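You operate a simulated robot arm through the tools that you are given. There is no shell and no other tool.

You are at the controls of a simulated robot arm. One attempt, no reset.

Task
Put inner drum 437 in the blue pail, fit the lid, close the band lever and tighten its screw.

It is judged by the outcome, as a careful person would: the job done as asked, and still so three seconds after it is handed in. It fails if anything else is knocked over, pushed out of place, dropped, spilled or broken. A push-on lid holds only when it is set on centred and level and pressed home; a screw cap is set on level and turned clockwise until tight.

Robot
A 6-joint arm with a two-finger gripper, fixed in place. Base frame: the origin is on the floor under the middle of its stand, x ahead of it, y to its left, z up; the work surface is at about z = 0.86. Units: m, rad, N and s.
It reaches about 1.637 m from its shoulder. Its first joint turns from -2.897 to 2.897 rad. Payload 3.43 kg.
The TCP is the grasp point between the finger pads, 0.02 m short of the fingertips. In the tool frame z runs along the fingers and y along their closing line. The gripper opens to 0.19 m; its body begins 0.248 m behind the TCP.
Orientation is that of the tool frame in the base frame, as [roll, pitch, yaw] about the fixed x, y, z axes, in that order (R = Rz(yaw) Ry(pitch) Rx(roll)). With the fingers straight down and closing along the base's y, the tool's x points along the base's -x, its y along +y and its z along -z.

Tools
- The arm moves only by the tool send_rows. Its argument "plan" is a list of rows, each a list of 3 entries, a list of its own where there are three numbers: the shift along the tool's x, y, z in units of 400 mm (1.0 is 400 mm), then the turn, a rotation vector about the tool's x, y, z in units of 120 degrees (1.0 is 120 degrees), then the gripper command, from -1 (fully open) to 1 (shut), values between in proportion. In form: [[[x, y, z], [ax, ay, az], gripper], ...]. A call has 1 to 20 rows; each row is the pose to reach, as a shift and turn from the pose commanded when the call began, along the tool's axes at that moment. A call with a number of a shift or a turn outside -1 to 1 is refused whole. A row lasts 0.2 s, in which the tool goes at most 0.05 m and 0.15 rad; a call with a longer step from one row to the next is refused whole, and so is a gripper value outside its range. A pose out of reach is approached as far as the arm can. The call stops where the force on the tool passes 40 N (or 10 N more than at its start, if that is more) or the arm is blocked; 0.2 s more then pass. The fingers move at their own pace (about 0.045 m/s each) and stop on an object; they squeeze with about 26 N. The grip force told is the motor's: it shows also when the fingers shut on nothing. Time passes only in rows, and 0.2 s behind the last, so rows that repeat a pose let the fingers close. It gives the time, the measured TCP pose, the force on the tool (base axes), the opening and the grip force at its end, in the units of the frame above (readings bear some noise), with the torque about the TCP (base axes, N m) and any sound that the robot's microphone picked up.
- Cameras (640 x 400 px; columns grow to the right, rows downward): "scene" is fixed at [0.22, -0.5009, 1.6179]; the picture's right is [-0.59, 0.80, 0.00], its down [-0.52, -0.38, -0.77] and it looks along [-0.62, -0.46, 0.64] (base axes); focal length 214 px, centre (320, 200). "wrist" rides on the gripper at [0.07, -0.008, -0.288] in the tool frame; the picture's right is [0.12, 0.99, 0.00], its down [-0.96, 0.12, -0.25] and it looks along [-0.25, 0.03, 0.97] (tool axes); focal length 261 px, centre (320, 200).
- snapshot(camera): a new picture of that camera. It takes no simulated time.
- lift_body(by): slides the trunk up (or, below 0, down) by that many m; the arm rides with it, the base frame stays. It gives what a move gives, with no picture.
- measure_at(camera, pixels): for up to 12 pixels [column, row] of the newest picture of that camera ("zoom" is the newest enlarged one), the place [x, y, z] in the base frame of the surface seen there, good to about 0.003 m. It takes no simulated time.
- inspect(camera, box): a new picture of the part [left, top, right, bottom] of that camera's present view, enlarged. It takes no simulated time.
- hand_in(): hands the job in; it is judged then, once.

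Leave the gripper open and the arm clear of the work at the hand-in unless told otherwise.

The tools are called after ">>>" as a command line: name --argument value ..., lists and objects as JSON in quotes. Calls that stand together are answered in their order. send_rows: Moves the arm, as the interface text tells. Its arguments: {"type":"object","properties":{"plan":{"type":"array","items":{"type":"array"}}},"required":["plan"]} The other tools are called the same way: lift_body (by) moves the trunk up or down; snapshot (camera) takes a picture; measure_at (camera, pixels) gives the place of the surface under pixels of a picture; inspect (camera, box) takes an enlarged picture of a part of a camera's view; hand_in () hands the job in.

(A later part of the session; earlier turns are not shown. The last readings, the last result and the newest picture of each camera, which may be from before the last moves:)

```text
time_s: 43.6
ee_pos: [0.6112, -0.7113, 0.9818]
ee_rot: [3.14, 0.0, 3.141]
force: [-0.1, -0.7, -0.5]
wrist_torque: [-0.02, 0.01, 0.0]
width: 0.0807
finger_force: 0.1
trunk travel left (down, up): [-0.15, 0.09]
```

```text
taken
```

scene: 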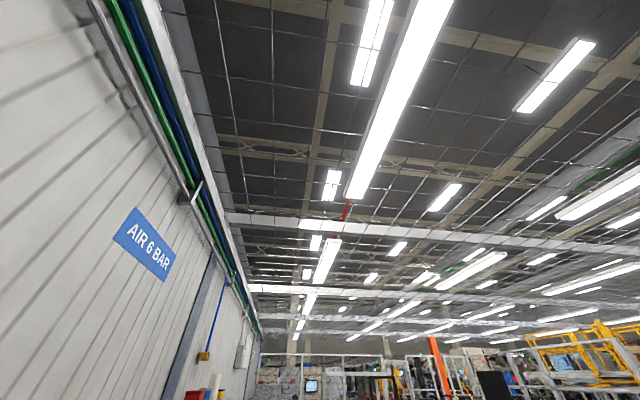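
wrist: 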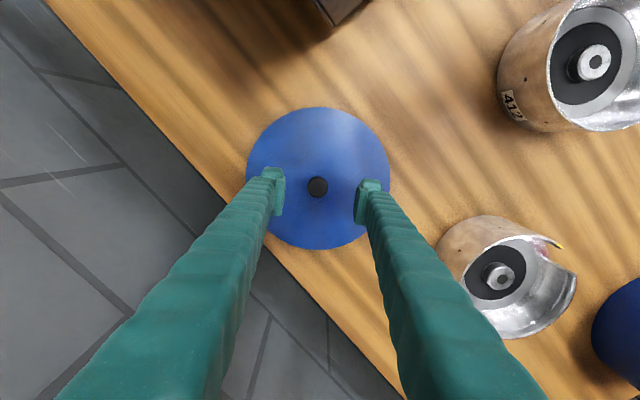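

The arm reached the lid without trouble. The knob is at (317,187), between the fingers. I'll measure it again from this view.

>>> inspect --camera "wrist" --box '[240, 100, 400, 260]'

>>> measure_at --camera "wrist" --pixels '[[317, 187], [308, 187], [327, 187], [317, 178], [317, 195], [318, 109], [318, 246], [249, 160], [387, 160], [317, 207], [335, 187]]'

```text
2.50 times, centred on (320, 180) of wrist
```

zoom: 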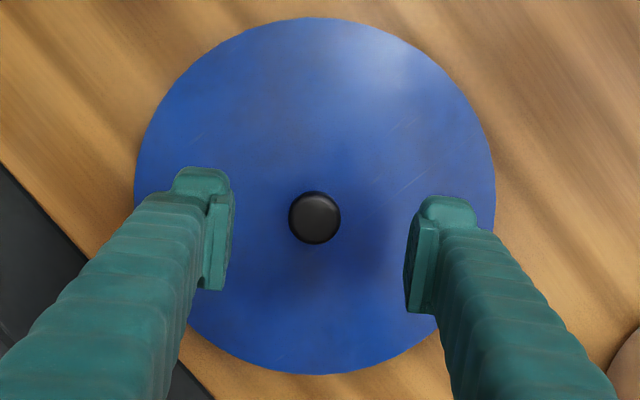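

```text
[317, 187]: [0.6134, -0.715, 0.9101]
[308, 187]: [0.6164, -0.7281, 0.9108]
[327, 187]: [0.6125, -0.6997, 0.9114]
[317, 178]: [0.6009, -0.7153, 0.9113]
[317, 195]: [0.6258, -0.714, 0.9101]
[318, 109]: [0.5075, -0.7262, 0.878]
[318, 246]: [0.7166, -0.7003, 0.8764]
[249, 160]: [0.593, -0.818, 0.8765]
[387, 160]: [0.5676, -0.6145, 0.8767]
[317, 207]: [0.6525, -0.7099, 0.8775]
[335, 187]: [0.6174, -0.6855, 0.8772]
```

The knob centre is at (0.6135, -0.714), so I'll shift about +2 mm in x and -3 mm in y. I'll then lower to TCP z≈0.902, with the tips about 4 mm above the lid.

>>> send_rows --plan '[[[-0.0058, -0.0068, 0.02], [0, 0, 0], 0.15], [[-0.0058, -0.0068, 0.07], [0, 0, 0], 0.15], [[-0.0058, -0.0068, 0.12], [0, 0, 0], 0.15], [[-0.0058, -0.0068, 0.16], [0, 0, 0], 0.15], [[-0.0058, -0.0068, 0.185], [0, 0, 0], 0.15], [[-0.0058, -0.0068, 0.197], [0, 0, 0], 0.15], [[-0.0058, -0.0068, 0.199], [0, 0, 0], 0.15], [[-0.0058, -0.0068, 0.199], [0, 0, 0], 0.15]]'

>>> snapshot --camera "wrist"

>>> inspect --camera "wrist" --box '[240, 120, 400, 280]'

```text
time_s: 45.4
ee_pos: [0.6132, -0.7144, 0.9022]
ee_rot: [3.141, -0.001, 3.141]
force: [-0.5, 0.2, -0.2]
wrist_torque: [0.02, 0.02, 0.0]
width: 0.0807
finger_force: 0.0
trunk travel left (down, up): [-0.15, 0.09]
```

```text
taken
```

wrist: 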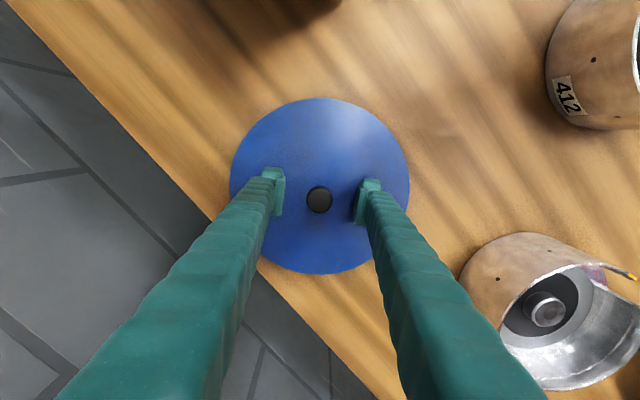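

```text
2.50 times, centred on (320, 200) of wrist
```

zoom: 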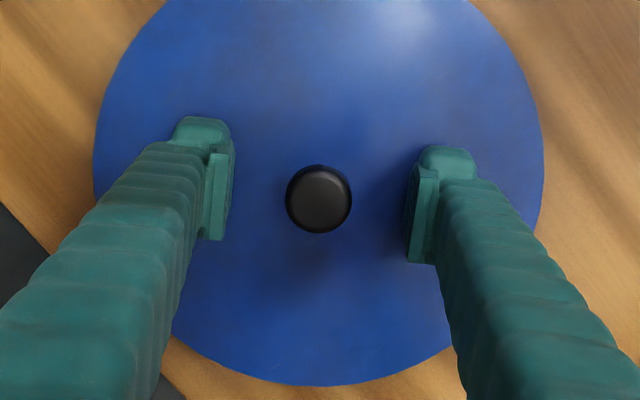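

The fingers straddle the knob. Closing now.

>>> send_rows --plan '[[[0, 0, 0.0], [0, 0, 0], 0.4], [[0, 0, 0], [0, 0, 0], 0.55], [[0, 0, 0], [0, 0, 0], 0.7], [[0, 0, 0], [0, 0, 0], 0.85], [[0, 0, 0], [0, 0, 0], 1], [[0, 0, 0], [0, 0, 0], 1], [[0, 0, 0], [0, 0, 0], 1]]'

```text
time_s: 47.0
ee_pos: [0.6149, -0.7134, 0.9025]
ee_rot: [-3.14, -0.001, -3.141]
force: [1.4, -0.7, 1.1]
wrist_torque: [-0.02, 0.0, -0.03]
width: 0.0269
finger_force: 25.9
trunk travel left (down, up): [-0.15, 0.09]
```

The knob is gripped at 0.0269 m. I'll lift slowly and check the lid's weight.

>>> send_rows --plan '[[[0, 0, -0.004], [0, 0, 0], 1], [[0, 0, -0.01], [0, 0, 0], 1], [[0, 0, -0.018], [0, 0, 0], 1], [[0, 0, -0.028], [0, 0, 0], 1], [[0, 0, -0.04], [0, 0, 0], 1], [[0, 0, -0.052], [0, 0, 0], 1], [[0, 0, -0.064], [0, 0, 0], 1], [[0, 0, -0.072], [0, 0, 0], 1], [[0, 0, -0.075], [0, 0, 0], 1], [[0, 0, -0.075], [0, 0, 0], 1]]'

>>> snapshot --camera "wrist"

>>> inspect --camera "wrist" --box '[220, 80, 420, 280]'

>>> measure_at --camera "wrist" --pixels '[[320, 110], [320, 265], [245, 160], [395, 160], [260, 140], [380, 140], [320, 130], [320, 240], [319, 200]]'

```text
time_s: 49.2
ee_pos: [0.614, -0.7139, 0.9304]
ee_rot: [-3.141, 0.001, -3.141]
force: [-0.5, -0.8, -2.5]
wrist_torque: [0.0, 0.01, 0.0]
width: 0.0271
finger_force: 25.8
trunk travel left (down, up): [-0.15, 0.09]
```

```text
taken
```

wrist: 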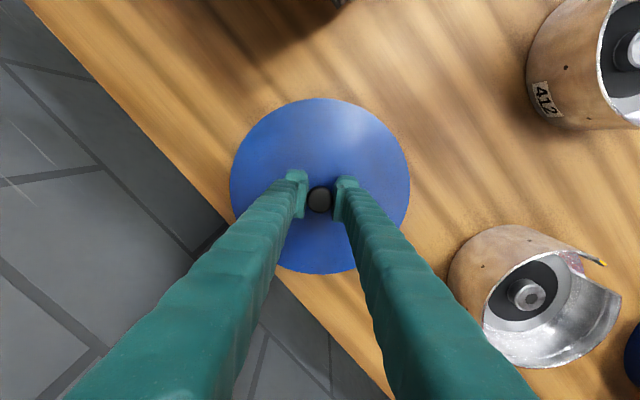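

```text
2.00 times, centred on (320, 180) of wrist
```

zoom: 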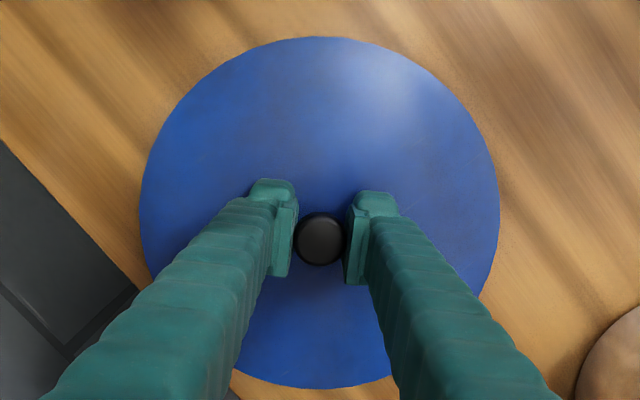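

```text
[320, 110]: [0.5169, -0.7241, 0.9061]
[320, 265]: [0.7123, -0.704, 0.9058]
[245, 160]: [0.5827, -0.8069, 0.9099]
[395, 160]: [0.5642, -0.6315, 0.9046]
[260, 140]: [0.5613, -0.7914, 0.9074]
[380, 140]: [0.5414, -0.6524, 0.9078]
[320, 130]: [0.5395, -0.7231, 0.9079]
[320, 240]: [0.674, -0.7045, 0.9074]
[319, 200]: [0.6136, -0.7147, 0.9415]
```

The lid weighs only 2.5 N, hangs level at z≈0.907 all round, and its centre is within 1 mm of the TCP. I'll raise it while drawing inward to (0.58, -0.60, 1.09), clear of the drums.

>>> send_rows --plan '[[[0, 0.005, -0.02], [0, 0, 0], 1], [[0.005, 0.02, -0.06], [0, 0, 0], 1], [[0.012, 0.04, -0.1], [0, 0, 0], 1], [[0.02, 0.065, -0.14], [0, 0, 0], 1], [[0.03, 0.1, -0.19], [0, 0, 0], 1], [[0.04, 0.135, -0.24], [0, 0, 0], 1], [[0.05, 0.17, -0.29], [0, 0, 0], 1], [[0.06, 0.205, -0.33], [0, 0, 0], 1], [[0.07, 0.24, -0.365], [0, 0, 0], 1], [[0.08, 0.265, -0.388], [0, 0, 0], 1], [[0.084, 0.28, -0.398], [0, 0, 0], 1], [[0.085, 0.285, -0.4], [0, 0, 0], 1], [[0.085, 0.285, -0.4], [0, 0, 0], 1]]'

>>> snapshot --camera "wrist"

```text
time_s: 52.0
ee_pos: [0.5787, -0.6002, 1.0905]
ee_rot: [3.141, 0.0, 3.141]
force: [0.1, -0.3, -3.2]
wrist_torque: [0.03, -0.02, 0.01]
width: 0.0271
finger_force: 25.8
trunk travel left (down, up): [-0.15, 0.09]
```

```text
taken
```

wrist: 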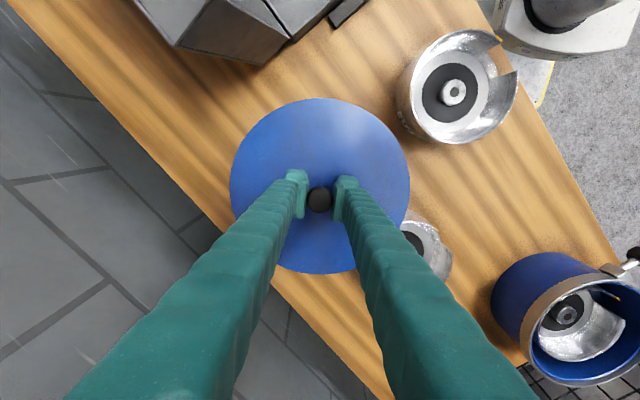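

The lid is high, with the lid bottom at about 1.048. I'll carry it halfway toward the pail, passing well above drum A.

>>> send_rows --plan '[[[-0.008, 0.02, 0], [0, 0, 0], 1], [[-0.025, 0.06, 0], [0, 0, 0], 1], [[-0.05, 0.12, 0], [0, 0, 0], 1], [[-0.08, 0.19, 0], [0, 0, 0], 1], [[-0.11, 0.26, 0], [0, 0, 0], 1], [[-0.14, 0.33, 0], [0, 0, 0], 1], [[-0.17, 0.4, 0], [0, 0, 0], 1], [[-0.2, 0.47, 0], [0, 0, 0], 1], [[-0.23, 0.54, 0], [0, 0, 0], 1], [[-0.255, 0.6, 0], [0, 0, 0], 1], [[-0.272, 0.64, 0], [0, 0, 0], 1], [[-0.28, 0.66, 0], [0, 0, 0], 1], [[-0.282, 0.665, 0], [0, 0, 0], 1]]'

>>> snapshot --camera "wrist"

```text
time_s: 54.8
ee_pos: [0.6916, -0.3343, 1.0901]
ee_rot: [-3.141, 0.001, -3.141]
force: [0.2, 0.2, -4.0]
wrist_torque: [0.02, -0.03, -0.02]
width: 0.0269
finger_force: 26.2
trunk travel left (down, up): [-0.15, 0.09]
```

```text
taken
```

wrist: 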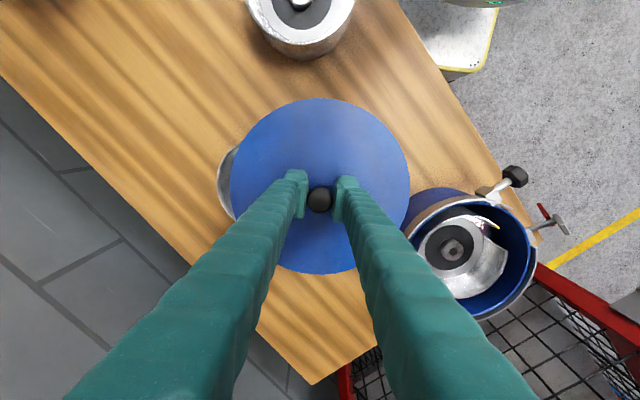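

The pail is in good view from here. I'll zoom in and measure its rim to get the best centre for the lid.

>>> inspect --camera "wrist" --box '[395, 150, 585, 330]'

```text
2.22 times, centred on (490, 240) of wrist
```

zoom: 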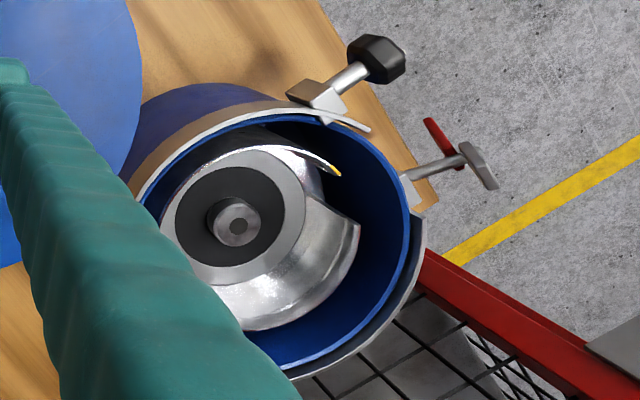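

>>> measure_at --camera "zoom" --pixels '[[160, 172], [200, 135], [260, 114], [310, 116], [380, 160], [406, 215], [403, 270], [375, 325], [300, 368], [335, 352], [412, 250], [396, 190]]'

```text
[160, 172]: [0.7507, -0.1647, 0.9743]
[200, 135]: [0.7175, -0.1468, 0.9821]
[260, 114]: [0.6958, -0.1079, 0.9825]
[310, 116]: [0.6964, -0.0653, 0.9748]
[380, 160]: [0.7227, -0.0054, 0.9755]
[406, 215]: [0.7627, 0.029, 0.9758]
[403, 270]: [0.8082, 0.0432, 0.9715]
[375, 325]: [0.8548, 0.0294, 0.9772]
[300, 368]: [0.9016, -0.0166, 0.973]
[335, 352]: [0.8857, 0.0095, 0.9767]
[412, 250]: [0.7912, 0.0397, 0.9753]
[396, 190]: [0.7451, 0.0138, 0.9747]
```

I'll measure points on the inner wall, which is a clean cylinder, to fix the centre.

>>> measure_at --camera "zoom" --pixels '[[395, 240], [385, 280], [362, 315], [325, 343], [285, 355], [260, 350], [385, 190], [360, 155], [330, 140], [280, 128], [230, 135], [190, 160]]'

```text
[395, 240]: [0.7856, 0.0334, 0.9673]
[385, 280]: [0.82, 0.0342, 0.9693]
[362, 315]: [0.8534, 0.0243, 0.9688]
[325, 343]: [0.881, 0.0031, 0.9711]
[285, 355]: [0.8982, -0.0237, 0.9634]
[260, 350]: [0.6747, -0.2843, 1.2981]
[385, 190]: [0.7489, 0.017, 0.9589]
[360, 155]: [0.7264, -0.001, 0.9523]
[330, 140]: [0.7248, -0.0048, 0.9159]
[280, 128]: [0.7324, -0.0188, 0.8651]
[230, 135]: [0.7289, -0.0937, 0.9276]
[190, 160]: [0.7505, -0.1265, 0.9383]
```

The wall points fit a circle centred near (0.805, -0.068) with r≈0.102. I'll carry the lid there at the same height.

>>> send_rows --plan '[[[-0.008, 0.02, 0], [0, 0, 0], 1], [[-0.025, 0.06, 0], [0, 0, 0], 1], [[-0.05, 0.12, 0], [0, 0, 0], 1], [[-0.08, 0.19, 0], [0, 0, 0], 1], [[-0.11, 0.26, 0], [0, 0, 0], 1], [[-0.14, 0.33, 0], [0, 0, 0], 1], [[-0.17, 0.4, 0], [0, 0, 0], 1], [[-0.2, 0.47, 0], [0, 0, 0], 1], [[-0.23, 0.54, 0], [0, 0, 0], 1], [[-0.255, 0.6, 0], [0, 0, 0], 1], [[-0.272, 0.64, 0], [0, 0, 0], 1], [[-0.281, 0.66, 0], [0, 0, 0], 1], [[-0.2835, 0.6658, 0], [0, 0, 0], 1], [[-0.2835, 0.6658, 0], [0, 0, 0], 1]]'

>>> snapshot --camera "wrist"

```text
time_s: 57.8
ee_pos: [0.8046, -0.0663, 1.0913]
ee_rot: [3.141, 0.0, 3.141]
force: [0.1, -0.1, -2.6]
wrist_torque: [0.04, 0.01, 0.03]
width: 0.0269
finger_force: 26.0
trunk travel left (down, up): [-0.15, 0.09]
```

```text
taken
```

wrist: 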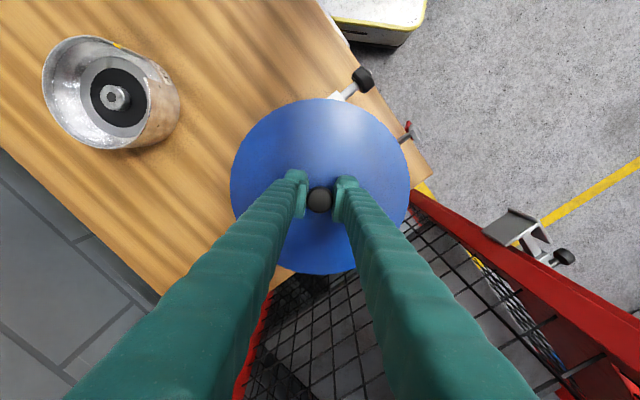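

I'll lower until the lid is about 12 mm above the rim (TCP z≈1.03), then check alignment.

>>> send_rows --plan '[[[0, 0, 0.02], [0, 0, 0], 1], [[0, 0, 0.05], [0, 0, 0], 1], [[0, 0, 0.085], [0, 0, 0], 1], [[0, 0, 0.115], [0, 0, 0], 1], [[0, 0, 0.138], [0, 0, 0], 1], [[0, 0, 0.15], [0, 0, 0], 1], [[0, 0, 0.15], [0, 0, 0], 1]]'

>>> snapshot --camera "wrist"

>>> inspect --camera "wrist" --box '[210, 80, 430, 290]'

```text
time_s: 59.4
ee_pos: [0.8061, -0.0664, 1.0315]
ee_rot: [-3.141, 0.001, 3.141]
force: [0.4, 0.9, -2.8]
wrist_torque: [-0.05, 0.01, 0.01]
width: 0.0271
finger_force: 25.2
trunk travel left (down, up): [-0.15, 0.09]
```

```text
taken
```

wrist: 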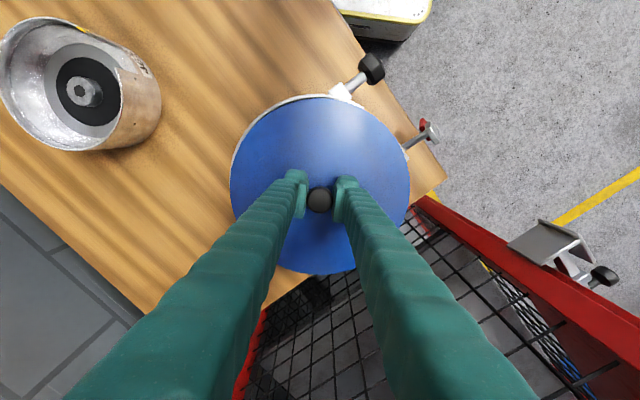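

```text
1.90 times, centred on (320, 185) of wrist
```

zoom: 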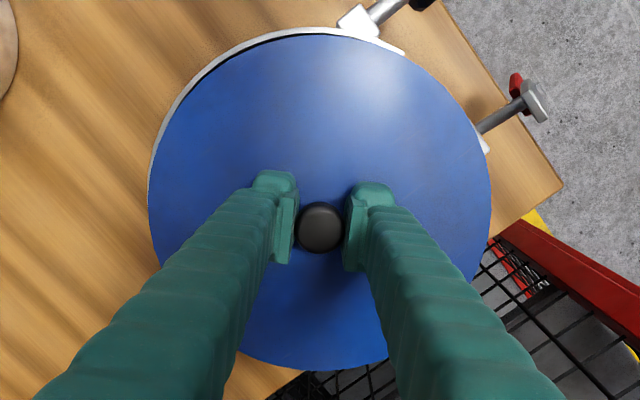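

The lid is level above the rim and centred within about 1 mm. I'll lower slowly to near contact.

>>> send_rows --plan '[[[0, -0.002, 0.006], [0, 0, 0], 1], [[0, -0.002, 0.012], [0, 0, 0], 1], [[0, -0.002, 0.018], [0, 0, 0], 1], [[0, -0.002, 0.023], [0, 0, 0], 1], [[0, -0.002, 0.025], [0, 0, 0], 1], [[0, -0.002, 0.025], [0, 0, 0], 1]]'

>>> inspect --camera "wrist" --box '[210, 80, 430, 290]'

```text
time_s: 60.8
ee_pos: [0.8062, -0.0673, 1.0209]
ee_rot: [-3.14, 0.0, -3.141]
force: [0.1, 0.1, -2.8]
wrist_torque: [0.03, -0.01, -0.02]
width: 0.0271
finger_force: 25.9
trunk travel left (down, up): [-0.15, 0.09]
```

```text
1.90 times, centred on (320, 185) of wrist
```

zoom: 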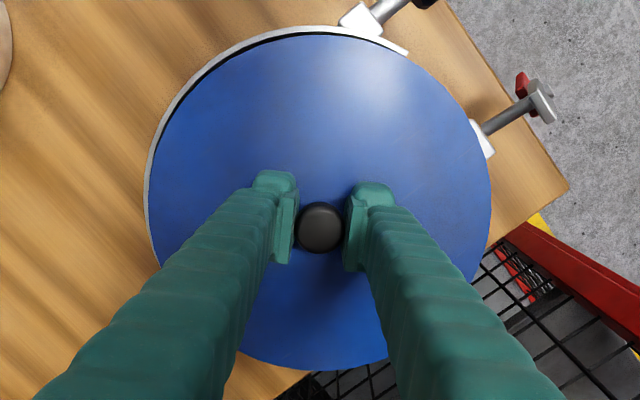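

There's no contact yet. I can see slightly more of the band ring on the left than on the right, so I'll measure the lid edges against the band before touching down.

>>> measure_at --camera "zoom" --pixels '[[153, 190], [487, 190], [320, 38], [320, 366], [200, 90], [445, 95], [147, 185], [165, 125], [230, 50], [482, 140], [400, 50], [375, 366]]'

```text
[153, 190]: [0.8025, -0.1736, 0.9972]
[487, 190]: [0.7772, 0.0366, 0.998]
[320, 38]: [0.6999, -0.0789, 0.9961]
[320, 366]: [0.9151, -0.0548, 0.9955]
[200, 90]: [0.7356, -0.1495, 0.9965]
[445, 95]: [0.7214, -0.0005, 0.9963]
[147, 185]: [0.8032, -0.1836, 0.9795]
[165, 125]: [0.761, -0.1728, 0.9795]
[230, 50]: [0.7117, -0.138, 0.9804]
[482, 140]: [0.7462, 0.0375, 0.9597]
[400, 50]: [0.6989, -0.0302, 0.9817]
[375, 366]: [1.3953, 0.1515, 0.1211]
```

By vision the lid is centred at (0.8075, -0.0664) and the pail at about (0.805, -0.0685). I'll shift the lid about 1.5 mm in -x and 2 mm in -y, then lower in small steps while watching the force.

>>> send_rows --plan '[[[0.004, -0.005, 0.0], [0, 0, 0], 1], [[0.004, -0.005, 0.004], [0, 0, 0], 1], [[0.004, -0.005, 0.008], [0, 0, 0], 1], [[0.004, -0.005, 0.012], [0, 0, 0], 1], [[0.004, -0.005, 0.014], [0, 0, 0], 1], [[0.004, -0.005, 0.014], [0, 0, 0], 1]]'

>>> inspect --camera "wrist" --box '[210, 80, 430, 290]'

```text
time_s: 62.2
ee_pos: [0.804, -0.0693, 1.0161]
ee_rot: [-3.141, -0.001, -3.141]
force: [-0.4, 0.5, -3.0]
wrist_torque: [0.0, 0.01, -0.01]
width: 0.0269
finger_force: 25.7
trunk travel left (down, up): [-0.15, 0.09]
```

```text
1.90 times, centred on (320, 185) of wrist
```

zoom: 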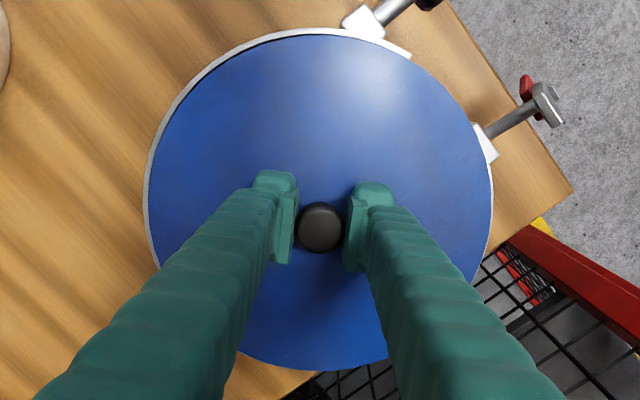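

The band ring now shows about evenly on both sides. I'll keep lowering in small steps.

>>> send_rows --plan '[[[0, 0, 0.004], [0, 0, 0], 1], [[0, 0, 0.008], [0, 0, 0], 1], [[0, 0, 0.012], [0, 0, 0], 1], [[0, 0, 0.015], [0, 0, 0], 1], [[0, 0, 0.015], [0, 0, 0], 1]]'

>>> inspect --camera "wrist" --box '[210, 80, 430, 290]'

```text
time_s: 63.4
ee_pos: [0.8031, -0.0689, 1.0104]
ee_rot: [-3.14, -0.001, -3.14]
force: [-0.4, -0.5, -3.1]
wrist_torque: [-0.02, -0.04, 0.01]
width: 0.027
finger_force: 26.3
trunk travel left (down, up): [-0.15, 0.09]
```

```text
1.90 times, centred on (320, 185) of wrist
```

zoom: 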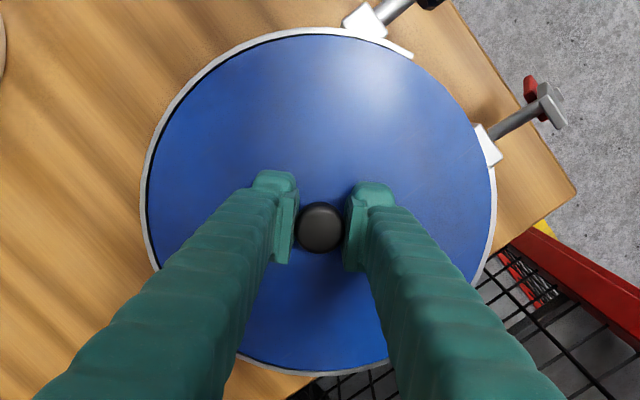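

Still no contact, and the ring is visible all around at left, right and bottom, so it's well centred. Continuing down.

>>> send_rows --plan '[[[0, 0, 0.004], [0, 0, 0], 1], [[0, 0, 0.008], [0, 0, 0], 1], [[0, 0, 0.012], [0, 0, 0], 1], [[0, 0, 0.015], [0, 0, 0], 1], [[0, 0, 0.015], [0, 0, 0], 1]]'

>>> inspect --camera "wrist" --box '[210, 80, 430, 290]'

```text
time_s: 64.6
ee_pos: [0.8037, -0.0696, 1.0061]
ee_rot: [3.14, 0.003, -3.14]
force: [6.6, -0.5, 18.8]
wrist_torque: [-0.03, -0.07, -0.01]
width: 0.0273
finger_force: 26.3
trunk travel left (down, up): [-0.15, 0.09]
```

```text
1.90 times, centred on (320, 185) of wrist
```

zoom: 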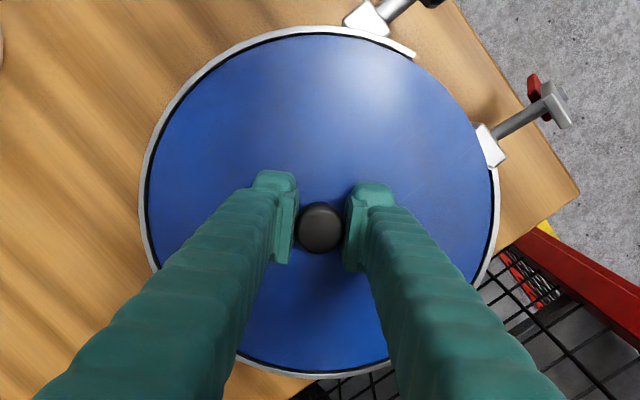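

Contact at 18.8 N, with the lid top at z≈0.98. There's 6.6 N sideways, so I'll ease a hair in +x and press further, letting it stop itself if the force passes 40 N.

>>> send_rows --plan '[[[-0.002, 0, 0.002], [0, 0, 0], 1], [[-0.002, 0, 0.004], [0, 0, 0], 1], [[-0.002, 0, 0.006], [0, 0, 0], 1], [[-0.002, 0, 0.008], [0, 0, 0], 1], [[-0.002, 0, 0.01], [0, 0, 0], 1], [[-0.002, 0, 0.012], [0, 0, 0], 1]]'

>>> inspect --camera "wrist" --box '[210, 80, 430, 290]'

>>> measure_at --camera "zoom" --pixels '[[160, 190], [485, 190], [320, 45], [300, 362], [200, 90], [445, 95], [146, 185], [165, 120], [230, 48], [495, 190], [360, 370], [320, 100]]'

```text
time_s: 65.8
ee_pos: [0.8037, -0.0703, 1.0014]
ee_rot: [-3.141, 0.002, -3.141]
force: [-4.2, -1.7, 15.5]
wrist_torque: [0.07, 0.42, -0.05]
width: 0.0253
finger_force: 25.8
trunk travel left (down, up): [-0.15, 0.09]
stopped in row 6: the force on the tool passed its limit at 42 N (the readings are from after the stop); the commanded pose is now the measured one
```

```text
1.90 times, centred on (320, 185) of wrist
```

zoom: 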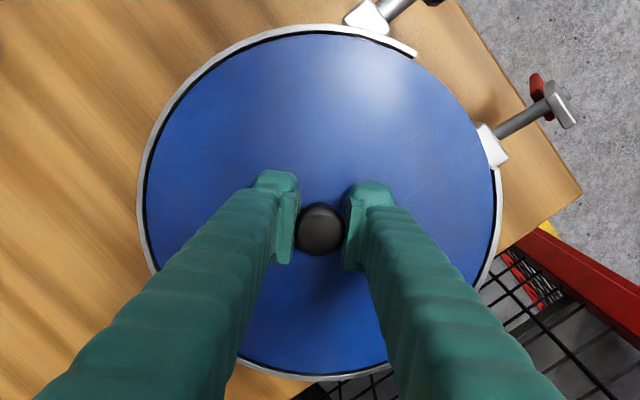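

```text
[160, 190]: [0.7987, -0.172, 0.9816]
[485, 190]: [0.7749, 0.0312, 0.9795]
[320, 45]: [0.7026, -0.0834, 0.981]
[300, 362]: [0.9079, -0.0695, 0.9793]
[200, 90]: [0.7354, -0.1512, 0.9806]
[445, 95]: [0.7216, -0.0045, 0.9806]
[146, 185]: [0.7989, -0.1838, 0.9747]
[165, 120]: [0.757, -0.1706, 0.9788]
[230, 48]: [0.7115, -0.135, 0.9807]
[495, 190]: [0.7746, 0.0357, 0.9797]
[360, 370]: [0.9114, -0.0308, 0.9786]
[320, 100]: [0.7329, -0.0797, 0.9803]
```

The lid is level at z≈0.980 all round, matching the band's top, but the fingers slid about 3 mm down the knob during the press. I'll release the knob, rise, close the fingers, and press on the knob top directly to make sure it's home.

>>> send_rows --plan '[[[0, 0, 0], [0, 0, 0], 0.6], [[0, 0, 0], [0, 0, 0], 0.3], [[0, 0, 0], [0, 0, 0], 0.15], [[0, 0, 0], [0, 0, 0], 0.15], [[0, 0, -0.04], [0, 0, 0], 0.15], [[0, 0, -0.1], [0, 0, 0], 0.15], [[0, 0, -0.16], [0, 0, 0], 0.15], [[0, 0, -0.2], [0, 0, 0], 0.15], [[0, 0, -0.2], [0, 0, 0], 0.15]]'

>>> snapshot --camera "wrist"

>>> inspect --camera "wrist" --box '[230, 70, 430, 270]'

```text
time_s: 67.8
ee_pos: [0.8052, -0.0709, 1.0807]
ee_rot: [3.141, 0.0, 3.141]
force: [0.7, 0.0, 0.4]
wrist_torque: [0.0, 0.01, 0.0]
width: 0.0806
finger_force: 0.0
trunk travel left (down, up): [-0.15, 0.09]
```

```text
taken
```

wrist: 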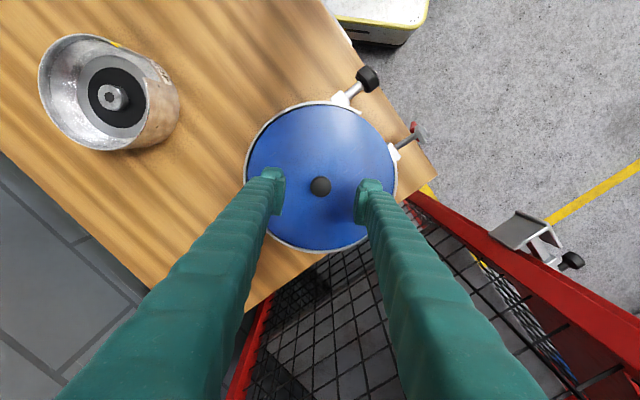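

```text
2.00 times, centred on (330, 170) of wrist
```

zoom: 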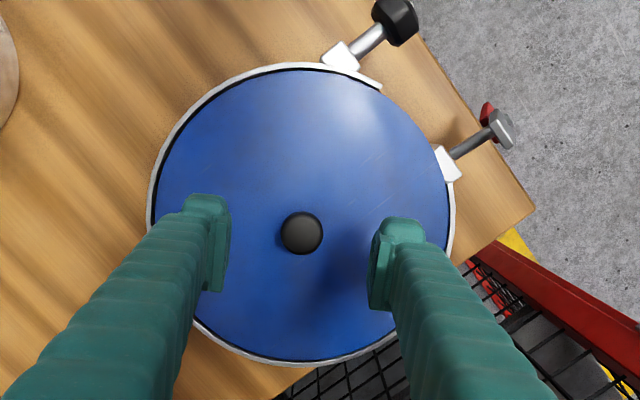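

The lid looks well centred inside the band. I'll measure the lid level and the knob position.

>>> measure_at --camera "zoom" --pixels '[[301, 230], [165, 200], [440, 190], [300, 80], [300, 350], [285, 232], [320, 232], [200, 130], [410, 120], [390, 310], [155, 170], [452, 200]]'

```text
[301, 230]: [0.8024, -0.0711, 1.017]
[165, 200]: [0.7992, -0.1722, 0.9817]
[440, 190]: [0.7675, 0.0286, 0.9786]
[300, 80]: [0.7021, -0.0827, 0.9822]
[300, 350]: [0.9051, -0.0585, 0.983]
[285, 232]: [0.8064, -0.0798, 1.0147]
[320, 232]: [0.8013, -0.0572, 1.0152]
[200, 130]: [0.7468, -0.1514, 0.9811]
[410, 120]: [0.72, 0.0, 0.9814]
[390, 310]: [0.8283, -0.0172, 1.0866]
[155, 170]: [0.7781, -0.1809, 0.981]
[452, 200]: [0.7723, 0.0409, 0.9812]
```

The lid is level at z≈0.981 and the knob is centred at (0.8035, -0.069) with its top at 1.0155. I'll close the fingers and bring the tips just above the knob.

>>> send_rows --plan '[[[0.003, 0.004, 0], [0, 0, 0], 1], [[0.003, 0.004, 0], [0, 0, 0], 1], [[0.003, 0.004, 0], [0, 0, 0], 1], [[0.003, 0.004, 0], [0, 0, 0], 1], [[0.003, 0.004, 0.02], [0, 0, 0], 1], [[0.003, 0.004, 0.05], [0, 0, 0], 1], [[0.003, 0.004, 0.08], [0, 0, 0], 1], [[0.003, 0.004, 0.1], [0, 0, 0], 1], [[0.003, 0.004, 0.104], [0, 0, 0], 1], [[0.003, 0.004, 0.104], [0, 0, 0], 1]]'

>>> inspect --camera "wrist" --box '[230, 90, 430, 290]'

```text
time_s: 70.0
ee_pos: [0.8035, -0.0692, 1.0389]
ee_rot: [-3.141, 0.002, -3.14]
force: [0.0, -0.4, -0.3]
wrist_torque: [0.0, 0.06, -0.01]
width: 0.0
finger_force: 25.9
trunk travel left (down, up): [-0.15, 0.09]
```

```text
2.00 times, centred on (330, 190) of wrist
```

zoom: 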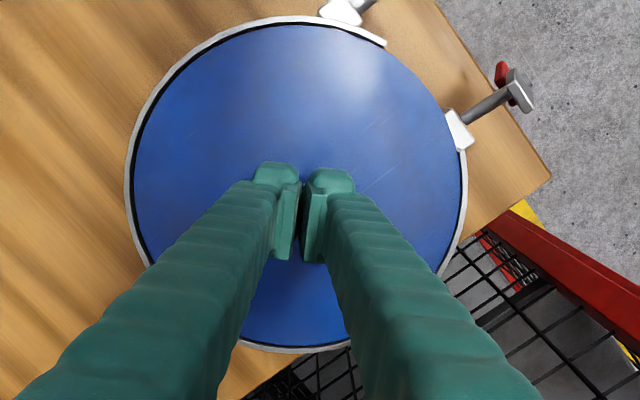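

The fingers are shut just above the knob. I'll press down slowly.

>>> send_rows --plan '[[[0, 0, 0.003], [0, 0, 0], 1], [[0, 0, 0.006], [0, 0, 0], 1], [[0, 0, 0.009], [0, 0, 0], 1], [[0, 0, 0.012], [0, 0, 0], 1], [[0, 0, 0.015], [0, 0, 0], 1], [[0, 0, 0.018], [0, 0, 0], 1], [[0, 0, 0.021], [0, 0, 0], 1], [[0, 0, 0.024], [0, 0, 0], 1]]'

```text
time_s: 71.5
ee_pos: [0.8027, -0.0687, 1.0358]
ee_rot: [-3.142, 0.009, 3.141]
force: [-4.9, -0.2, 18.1]
wrist_torque: [0.02, 0.12, -0.13]
width: 0.0062
finger_force: 26.5
trunk travel left (down, up): [-0.15, 0.09]
stopped in row 7: the force on the tool passed its limit at 42 N (the readings are from after the stop); the commanded pose is now the measured one
```

It stopped at 42 N with the tips still at z≈1.016, so the lid did not move any further under that load. I'll press once more slightly harder to confirm it's truly home.

>>> send_rows --plan '[[[0.001, 0, 0.003], [0, 0, 0], 1], [[0.001, 0, 0.005], [0, 0, 0], 1], [[0.001, 0, 0.006], [0, 0, 0], 1], [[0.001, 0, 0.006], [0, 0, 0], 1]]'

```text
time_s: 72.2
ee_pos: [0.8051, -0.0689, 1.0358]
ee_rot: [-3.14, 0.013, -3.14]
force: [-2.8, -0.8, 17.4]
wrist_torque: [-0.03, 0.1, -0.13]
width: 0.006
finger_force: 26.7
trunk travel left (down, up): [-0.15, 0.09]
stopped in row 3: the force on the tool passed its limit at 42 N (the readings are from after the stop); the commanded pose is now the measured one
```

It's rock-hard at the same height, so the lid is fully home. I'll rise clear and study the band hardware next.

>>> send_rows --plan '[[[0, 0, -0.03], [0, 0, 0], 1], [[0, 0, -0.08], [0, 0, 0], 1], [[0, 0, -0.13], [0, 0, 0], 1], [[0.05, 0.05, -0.17], [0, 0, 0], 1], [[0.1, 0.1, -0.2], [0, 0, 0], 1], [[0.15, 0.15, -0.22], [0, 0, 0], 1], [[0.2, 0.2, -0.22], [0, 0, 0], 1], [[0.2, 0.22, -0.22], [0, 0, 0], 1]]'

>>> snapshot --camera "wrist"

>>> inspect --camera "wrist" --box '[240, 120, 420, 280]'

```text
time_s: 74.0
ee_pos: [0.7241, 0.0183, 1.1224]
ee_rot: [-3.139, 0.01, -3.141]
force: [-0.7, -0.2, 0.0]
wrist_torque: [0.01, -0.04, 0.01]
width: 0.0
finger_force: 26.2
trunk travel left (down, up): [-0.15, 0.09]
```

```text
taken
```

wrist: 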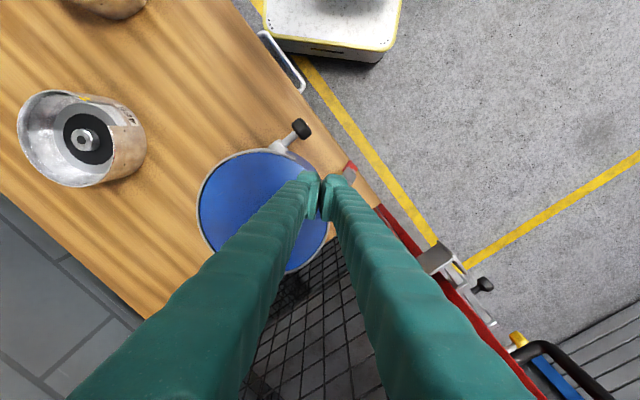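

```text
2.50 times, centred on (330, 200) of wrist
```

zoom: 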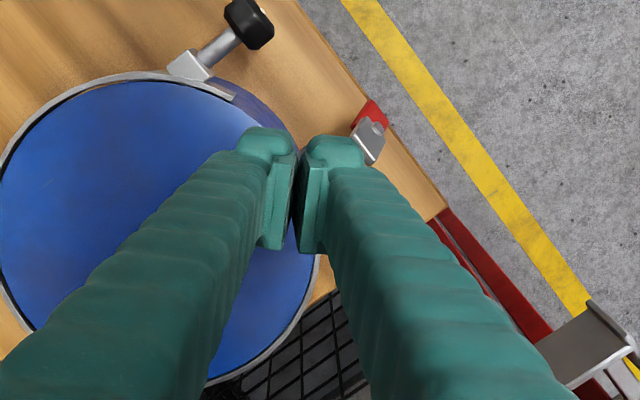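

The lid looks good. The fingers block the view of the hardware, so first I'll measure the surroundings: the black knob, rods, T-piece and red piece, plus the white box and bench edge I may need to work near.

>>> measure_at --camera "zoom" --pixels '[[245, 20], [262, 8], [262, 38], [215, 48], [190, 65], [370, 112], [368, 140], [375, 122], [358, 145], [440, 215], [590, 340], [220, 90]]'

>>> measure_at --camera "wrist" --pixels '[[330, 15], [345, 45], [270, 40], [300, 85], [320, 150], [375, 200], [430, 260], [480, 285], [500, 200], [520, 340]]'

```text
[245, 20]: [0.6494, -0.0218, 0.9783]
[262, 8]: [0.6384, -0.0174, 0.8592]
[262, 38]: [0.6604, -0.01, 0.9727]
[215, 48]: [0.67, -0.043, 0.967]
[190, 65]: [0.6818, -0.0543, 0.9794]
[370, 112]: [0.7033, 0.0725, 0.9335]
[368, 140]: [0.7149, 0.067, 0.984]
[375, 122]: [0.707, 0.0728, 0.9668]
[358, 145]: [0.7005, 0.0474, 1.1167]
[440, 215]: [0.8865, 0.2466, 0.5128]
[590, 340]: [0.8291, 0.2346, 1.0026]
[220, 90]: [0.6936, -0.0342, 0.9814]
```

```text
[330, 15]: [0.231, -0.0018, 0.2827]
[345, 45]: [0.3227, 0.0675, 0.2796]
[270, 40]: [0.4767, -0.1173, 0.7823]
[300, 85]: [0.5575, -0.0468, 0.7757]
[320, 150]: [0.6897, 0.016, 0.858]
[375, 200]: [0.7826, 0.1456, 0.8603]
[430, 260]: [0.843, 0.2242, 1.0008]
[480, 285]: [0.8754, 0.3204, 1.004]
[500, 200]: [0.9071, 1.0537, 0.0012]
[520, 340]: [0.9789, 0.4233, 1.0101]
```

The hardware tops out at z≈0.985. The T-piece is at (0.715, 0.067, 0.984) with a red end at z≈0.934, and the black knob is at (0.65, -0.02, 0.978). Both rods point outward along roughly (-0.62, 0.78). I'll yaw the tool about 51.5° so the camera lines up with that direction, then tilt for a side view.

>>> send_rows --plan '[[[0, 0, -0.02], [0, 0, 0.061], 1], [[0, 0, -0.04], [0, 0, 0.122], 1], [[0, 0, -0.05], [0, 0, 0.183], 1], [[0, 0, -0.05], [0, 0, 0.244], 1], [[0, 0, -0.05], [0, 0, 0.305], 1], [[0, 0, -0.05], [0, 0, 0.366], 1], [[0, 0, -0.05], [0, 0, 0.429], 1], [[0, 0, -0.05], [0, 0, 0.429], 1]]'

>>> snapshot --camera "wrist"

```text
time_s: 75.8
ee_pos: [0.7234, 0.0198, 1.1408]
ee_rot: [3.135, 0.007, 2.241]
force: [0.2, -0.2, 0.5]
wrist_torque: [-0.01, 0.01, 0.0]
width: 0.0002
finger_force: 26.0
trunk travel left (down, up): [-0.15, 0.09]
```

```text
taken
```

wrist: 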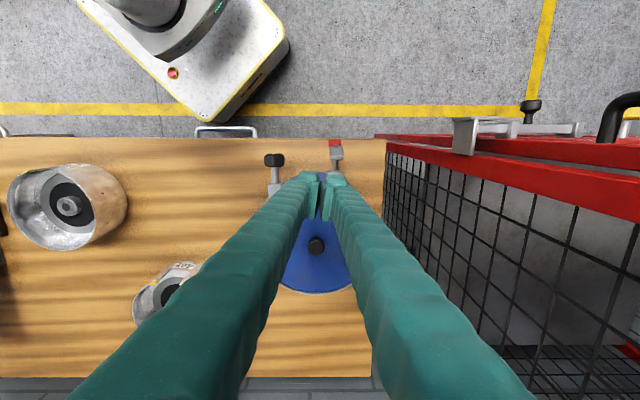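

The view is now squared to the bench. The black knob is at (274,160) and the T-piece with red at (336,153). I'll tilt the tool 35° so the camera looks at the hardware from the outside.

>>> send_rows --plan '[[[0, 0, 0], [0, -0.058, 0], 1], [[0, 0, 0], [0, -0.116, 0], 1], [[0, 0, 0], [0, -0.174, 0], 1], [[0, 0, 0], [0, -0.232, 0], 1], [[0, 0, 0], [0, -0.29, 0], 1], [[0, 0, 0], [0, -0.29, 0], 1]]'

>>> snapshot --camera "wrist"

>>> inspect --camera "wrist" --box '[220, 20, 420, 150]'

```text
time_s: 77.2
ee_pos: [0.7244, 0.0189, 1.1409]
ee_rot: [3.132, 0.615, 2.238]
force: [0.4, 0.3, 0.3]
wrist_torque: [0.03, -0.01, -0.01]
width: 0.0
finger_force: 26.2
trunk travel left (down, up): [-0.15, 0.09]
```

```text
taken
```

wrist: 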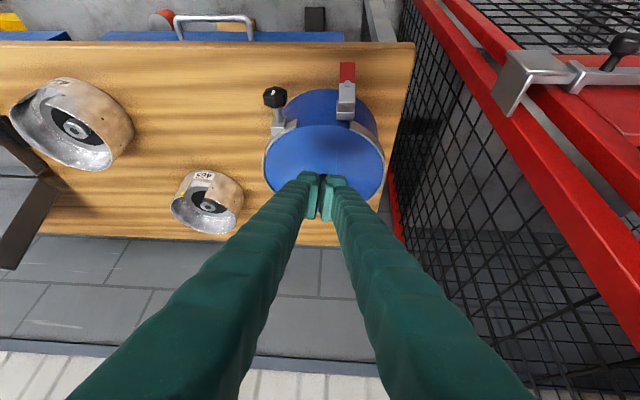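

```text
3.08 times, centred on (320, 85) of wrist
```

zoom: 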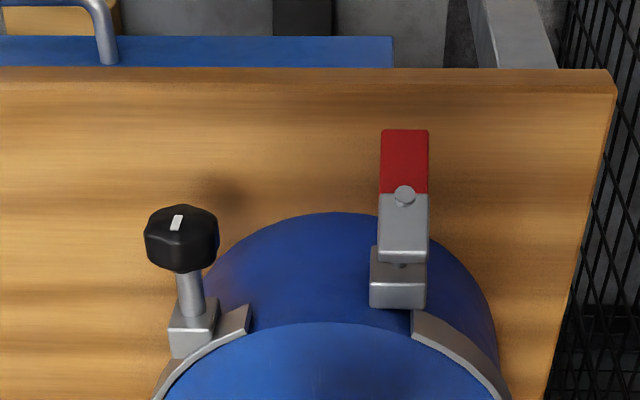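

Now it's clear, though this view is upside-down. The black hand-knob with a white index mark, at zoom (182,240), is the screw on block 1. The bar with the red end, at zoom (403,195), is the band lever, pivoted on a pin at block 2. I'll measure these parts, then get a more horizontal close-up.

>>> measure_at --camera "zoom" --pixels '[[404, 140], [404, 175], [404, 195], [403, 225], [402, 255], [398, 290], [182, 240], [160, 240], [208, 240], [190, 295], [192, 335], [182, 215]]'

>>> send_rows --plan '[[[0.02, 0, 0.03], [0, -0.05, 0], 1], [[0.045, 0, 0.062], [0, -0.1, 0], 1], [[0.07, 0, 0.1], [0, -0.15, 0], 1], [[0.095, 0, 0.135], [0, -0.2, 0], 1], [[0.112, 0, 0.16], [0, -0.208, 0], 1], [[0.112, 0, 0.16], [0, -0.208, 0], 1]]'

>>> snapshot --camera "wrist"

>>> inspect --camera "wrist" --box '[200, 10, 440, 190]'

```text
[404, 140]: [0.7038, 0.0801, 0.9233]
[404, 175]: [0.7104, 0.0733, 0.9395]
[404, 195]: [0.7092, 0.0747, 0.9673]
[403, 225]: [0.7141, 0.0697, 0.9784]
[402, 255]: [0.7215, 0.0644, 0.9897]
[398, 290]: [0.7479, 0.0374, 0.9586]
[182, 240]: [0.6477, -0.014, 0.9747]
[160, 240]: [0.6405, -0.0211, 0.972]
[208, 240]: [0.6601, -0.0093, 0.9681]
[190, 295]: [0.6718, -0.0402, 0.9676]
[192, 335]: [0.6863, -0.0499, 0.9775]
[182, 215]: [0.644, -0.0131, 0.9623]
```

```text
time_s: 78.6
ee_pos: [0.7246, 0.0203, 1.0622]
ee_rot: [3.126, 1.05, 2.23]
force: [-0.4, -0.3, -0.1]
wrist_torque: [0.0, -0.01, -0.02]
width: 0.0002
finger_force: 25.7
trunk travel left (down, up): [-0.15, 0.09]
```

```text
taken
```

wrist: 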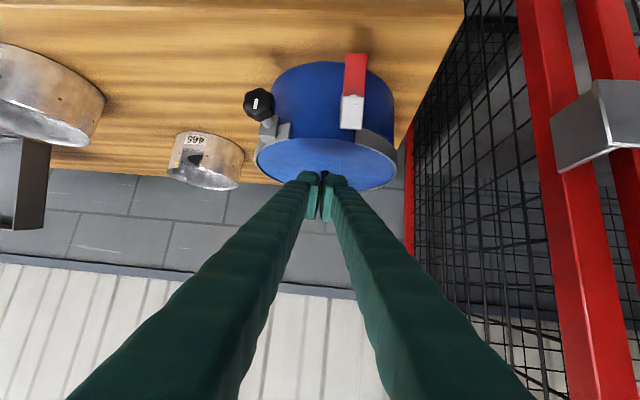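

```text
2.22 times, centred on (320, 100) of wrist
```

zoom: 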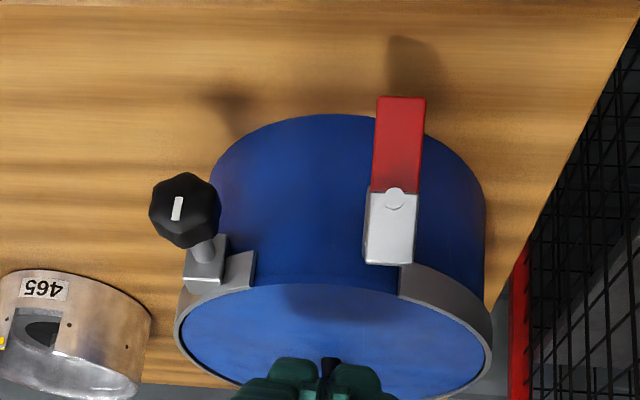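

This closer look confirms it. The hardware's outward direction is at 45°, u=(-0.707, 0.707), square to the bench. The lever's pin axis lies along u at z≈0.967, with the red handle hanging down to z≈0.92. The screw knob is about 0.1 m to the side, on a parallel axis. I'll retreat outward and bring the tool horizontal facing the hardware, to view and work on it from outside.

>>> send_rows --plan '[[[0.05, -0.017, -0.044], [0, 0, 0], 1], [[0.1, -0.034, -0.088], [-0.0086, -0.0414, -0.0029], 1], [[0.15, -0.051, -0.131], [-0.0172, -0.0827, -0.0059], 1], [[0.2, -0.068, -0.175], [-0.0258, -0.1241, -0.0088], 1], [[0.25, -0.085, -0.218], [-0.0344, -0.1655, -0.0117], 1], [[0.3, -0.102, -0.262], [-0.043, -0.2068, -0.0147], 1], [[0.354, -0.119, -0.306], [-0.0516, -0.2482, -0.0176], 1], [[0.354, -0.119, -0.306], [-0.0516, -0.2482, -0.0176], 1]]'

>>> snapshot --camera "wrist"

```text
time_s: 80.4
ee_pos: [0.5768, 0.1275, 1.0011]
ee_rot: [-0.552, 1.569, -1.337]
force: [-0.2, 0.1, -1.5]
wrist_torque: [0.0, 0.01, 0.03]
width: 0.0
finger_force: 25.6
trunk travel left (down, up): [-0.15, 0.09]
```

```text
taken
```

wrist: 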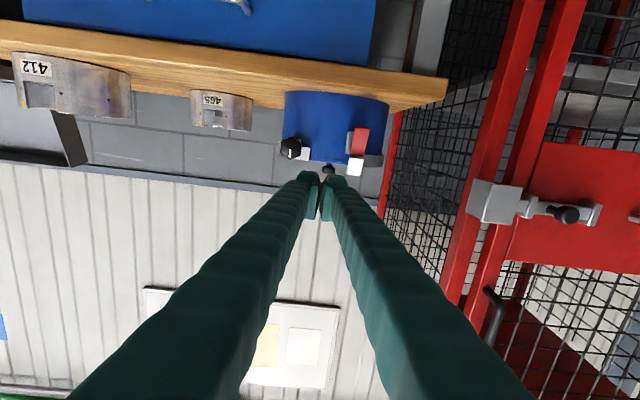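

The tool is horizontal facing the pail, and the view is upside-down. I'll zoom in on the hardware.

>>> inspect --camera "wrist" --box '[265, 85, 405, 185]'

>>> measure_at --camera "zoom" --pixels '[[320, 200]]'

```text
4.00 times, centred on (335, 135) of wrist
```

zoom: 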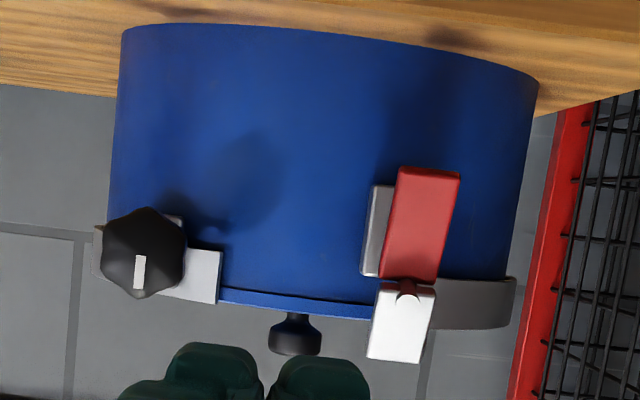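

```text
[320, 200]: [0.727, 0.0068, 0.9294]
```

>>> measure_at --camera "zoom" --pixels '[[430, 175], [420, 225], [395, 225], [450, 225], [410, 270], [407, 292], [400, 352], [376, 320], [426, 320], [377, 230], [470, 305], [195, 275]]'

>>> measure_at --camera "zoom" --pixels '[[143, 245], [108, 250], [180, 250], [146, 213], [140, 292], [130, 230], [160, 270], [297, 335], [365, 250], [415, 172], [455, 178]]'

```text
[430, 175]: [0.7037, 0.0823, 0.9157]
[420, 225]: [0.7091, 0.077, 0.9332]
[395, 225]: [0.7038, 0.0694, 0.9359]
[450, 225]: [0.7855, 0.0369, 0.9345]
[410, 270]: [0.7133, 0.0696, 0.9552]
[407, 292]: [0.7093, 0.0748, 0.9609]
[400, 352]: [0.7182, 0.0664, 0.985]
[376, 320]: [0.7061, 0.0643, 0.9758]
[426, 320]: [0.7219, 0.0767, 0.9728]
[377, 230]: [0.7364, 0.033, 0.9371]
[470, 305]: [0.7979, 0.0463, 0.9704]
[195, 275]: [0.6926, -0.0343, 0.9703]
```

```text
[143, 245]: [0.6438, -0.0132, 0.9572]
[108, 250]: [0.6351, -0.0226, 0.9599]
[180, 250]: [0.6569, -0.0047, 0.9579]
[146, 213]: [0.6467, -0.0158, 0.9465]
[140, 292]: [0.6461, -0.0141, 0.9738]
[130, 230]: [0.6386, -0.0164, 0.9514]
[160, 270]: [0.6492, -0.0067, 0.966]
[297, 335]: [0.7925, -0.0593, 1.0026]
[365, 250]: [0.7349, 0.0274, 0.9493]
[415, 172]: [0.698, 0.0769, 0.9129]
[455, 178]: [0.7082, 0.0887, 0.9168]
```

I have the geometry now, with u outward and v along the bench, relative to the pail centre:
- **Lever:** a plate about 18 mm wide at v≈0.036, with its pin at z≈0.964, u≈0.165. The red end is at z≈0.914, u≈0.178.
- **Screw knob:** face at u≈0.151, v≈-0.073, z≈0.960, radius about 16 mm.

I'll line up with the lever's red end (opening 0.06) at a standoff first.

>>> send_rows --plan '[[[0.03, 0.024, 0.015], [0, 0, 0], 0.368], [[0.06, 0.048, 0.03], [0, 0, 0], 0.368], [[0.09, 0.072, 0.05], [0, 0, 0], 0.368], [[0.12, 0.096, 0.07], [0, 0, 0], 0.368], [[0.15, 0.12, 0.085], [0, 0, 0], 0.368], [[0.178, 0.143, 0.1], [0, 0, 0], 0.368], [[0.178, 0.143, 0.1], [0, 0, 0], 0.368]]'

>>> snapshot --camera "wrist"

>>> inspect --camera "wrist" --box '[230, 130, 400, 240]'

```text
time_s: 82.0
ee_pos: [0.6458, 0.1415, 0.9301]
ee_rot: [-1.077, 1.569, -1.863]
force: [0.3, -1.1, -0.9]
wrist_torque: [0.03, 0.02, 0.04]
width: 0.0597
finger_force: 0.0
trunk travel left (down, up): [-0.15, 0.09]
```

```text
taken
```

wrist: 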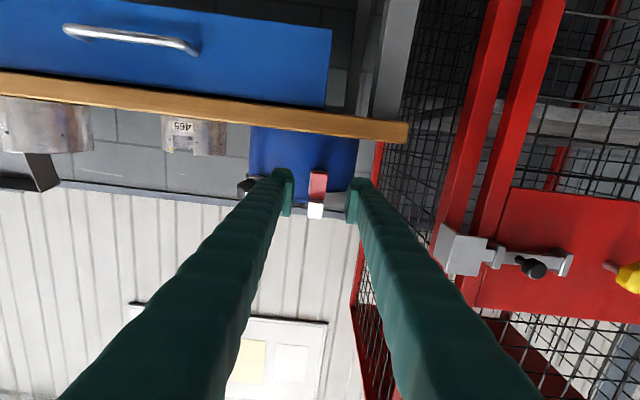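

```text
3.64 times, centred on (315, 185) of wrist
```

zoom: 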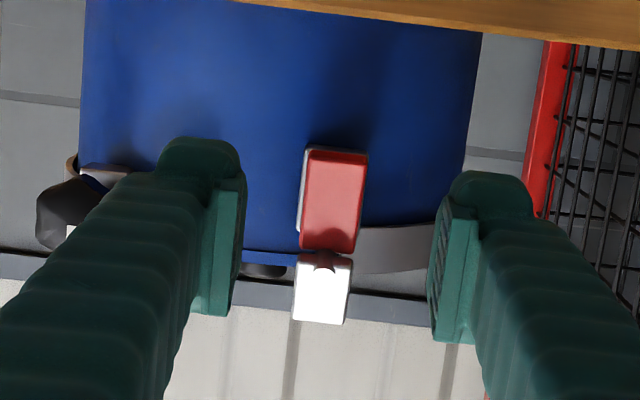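

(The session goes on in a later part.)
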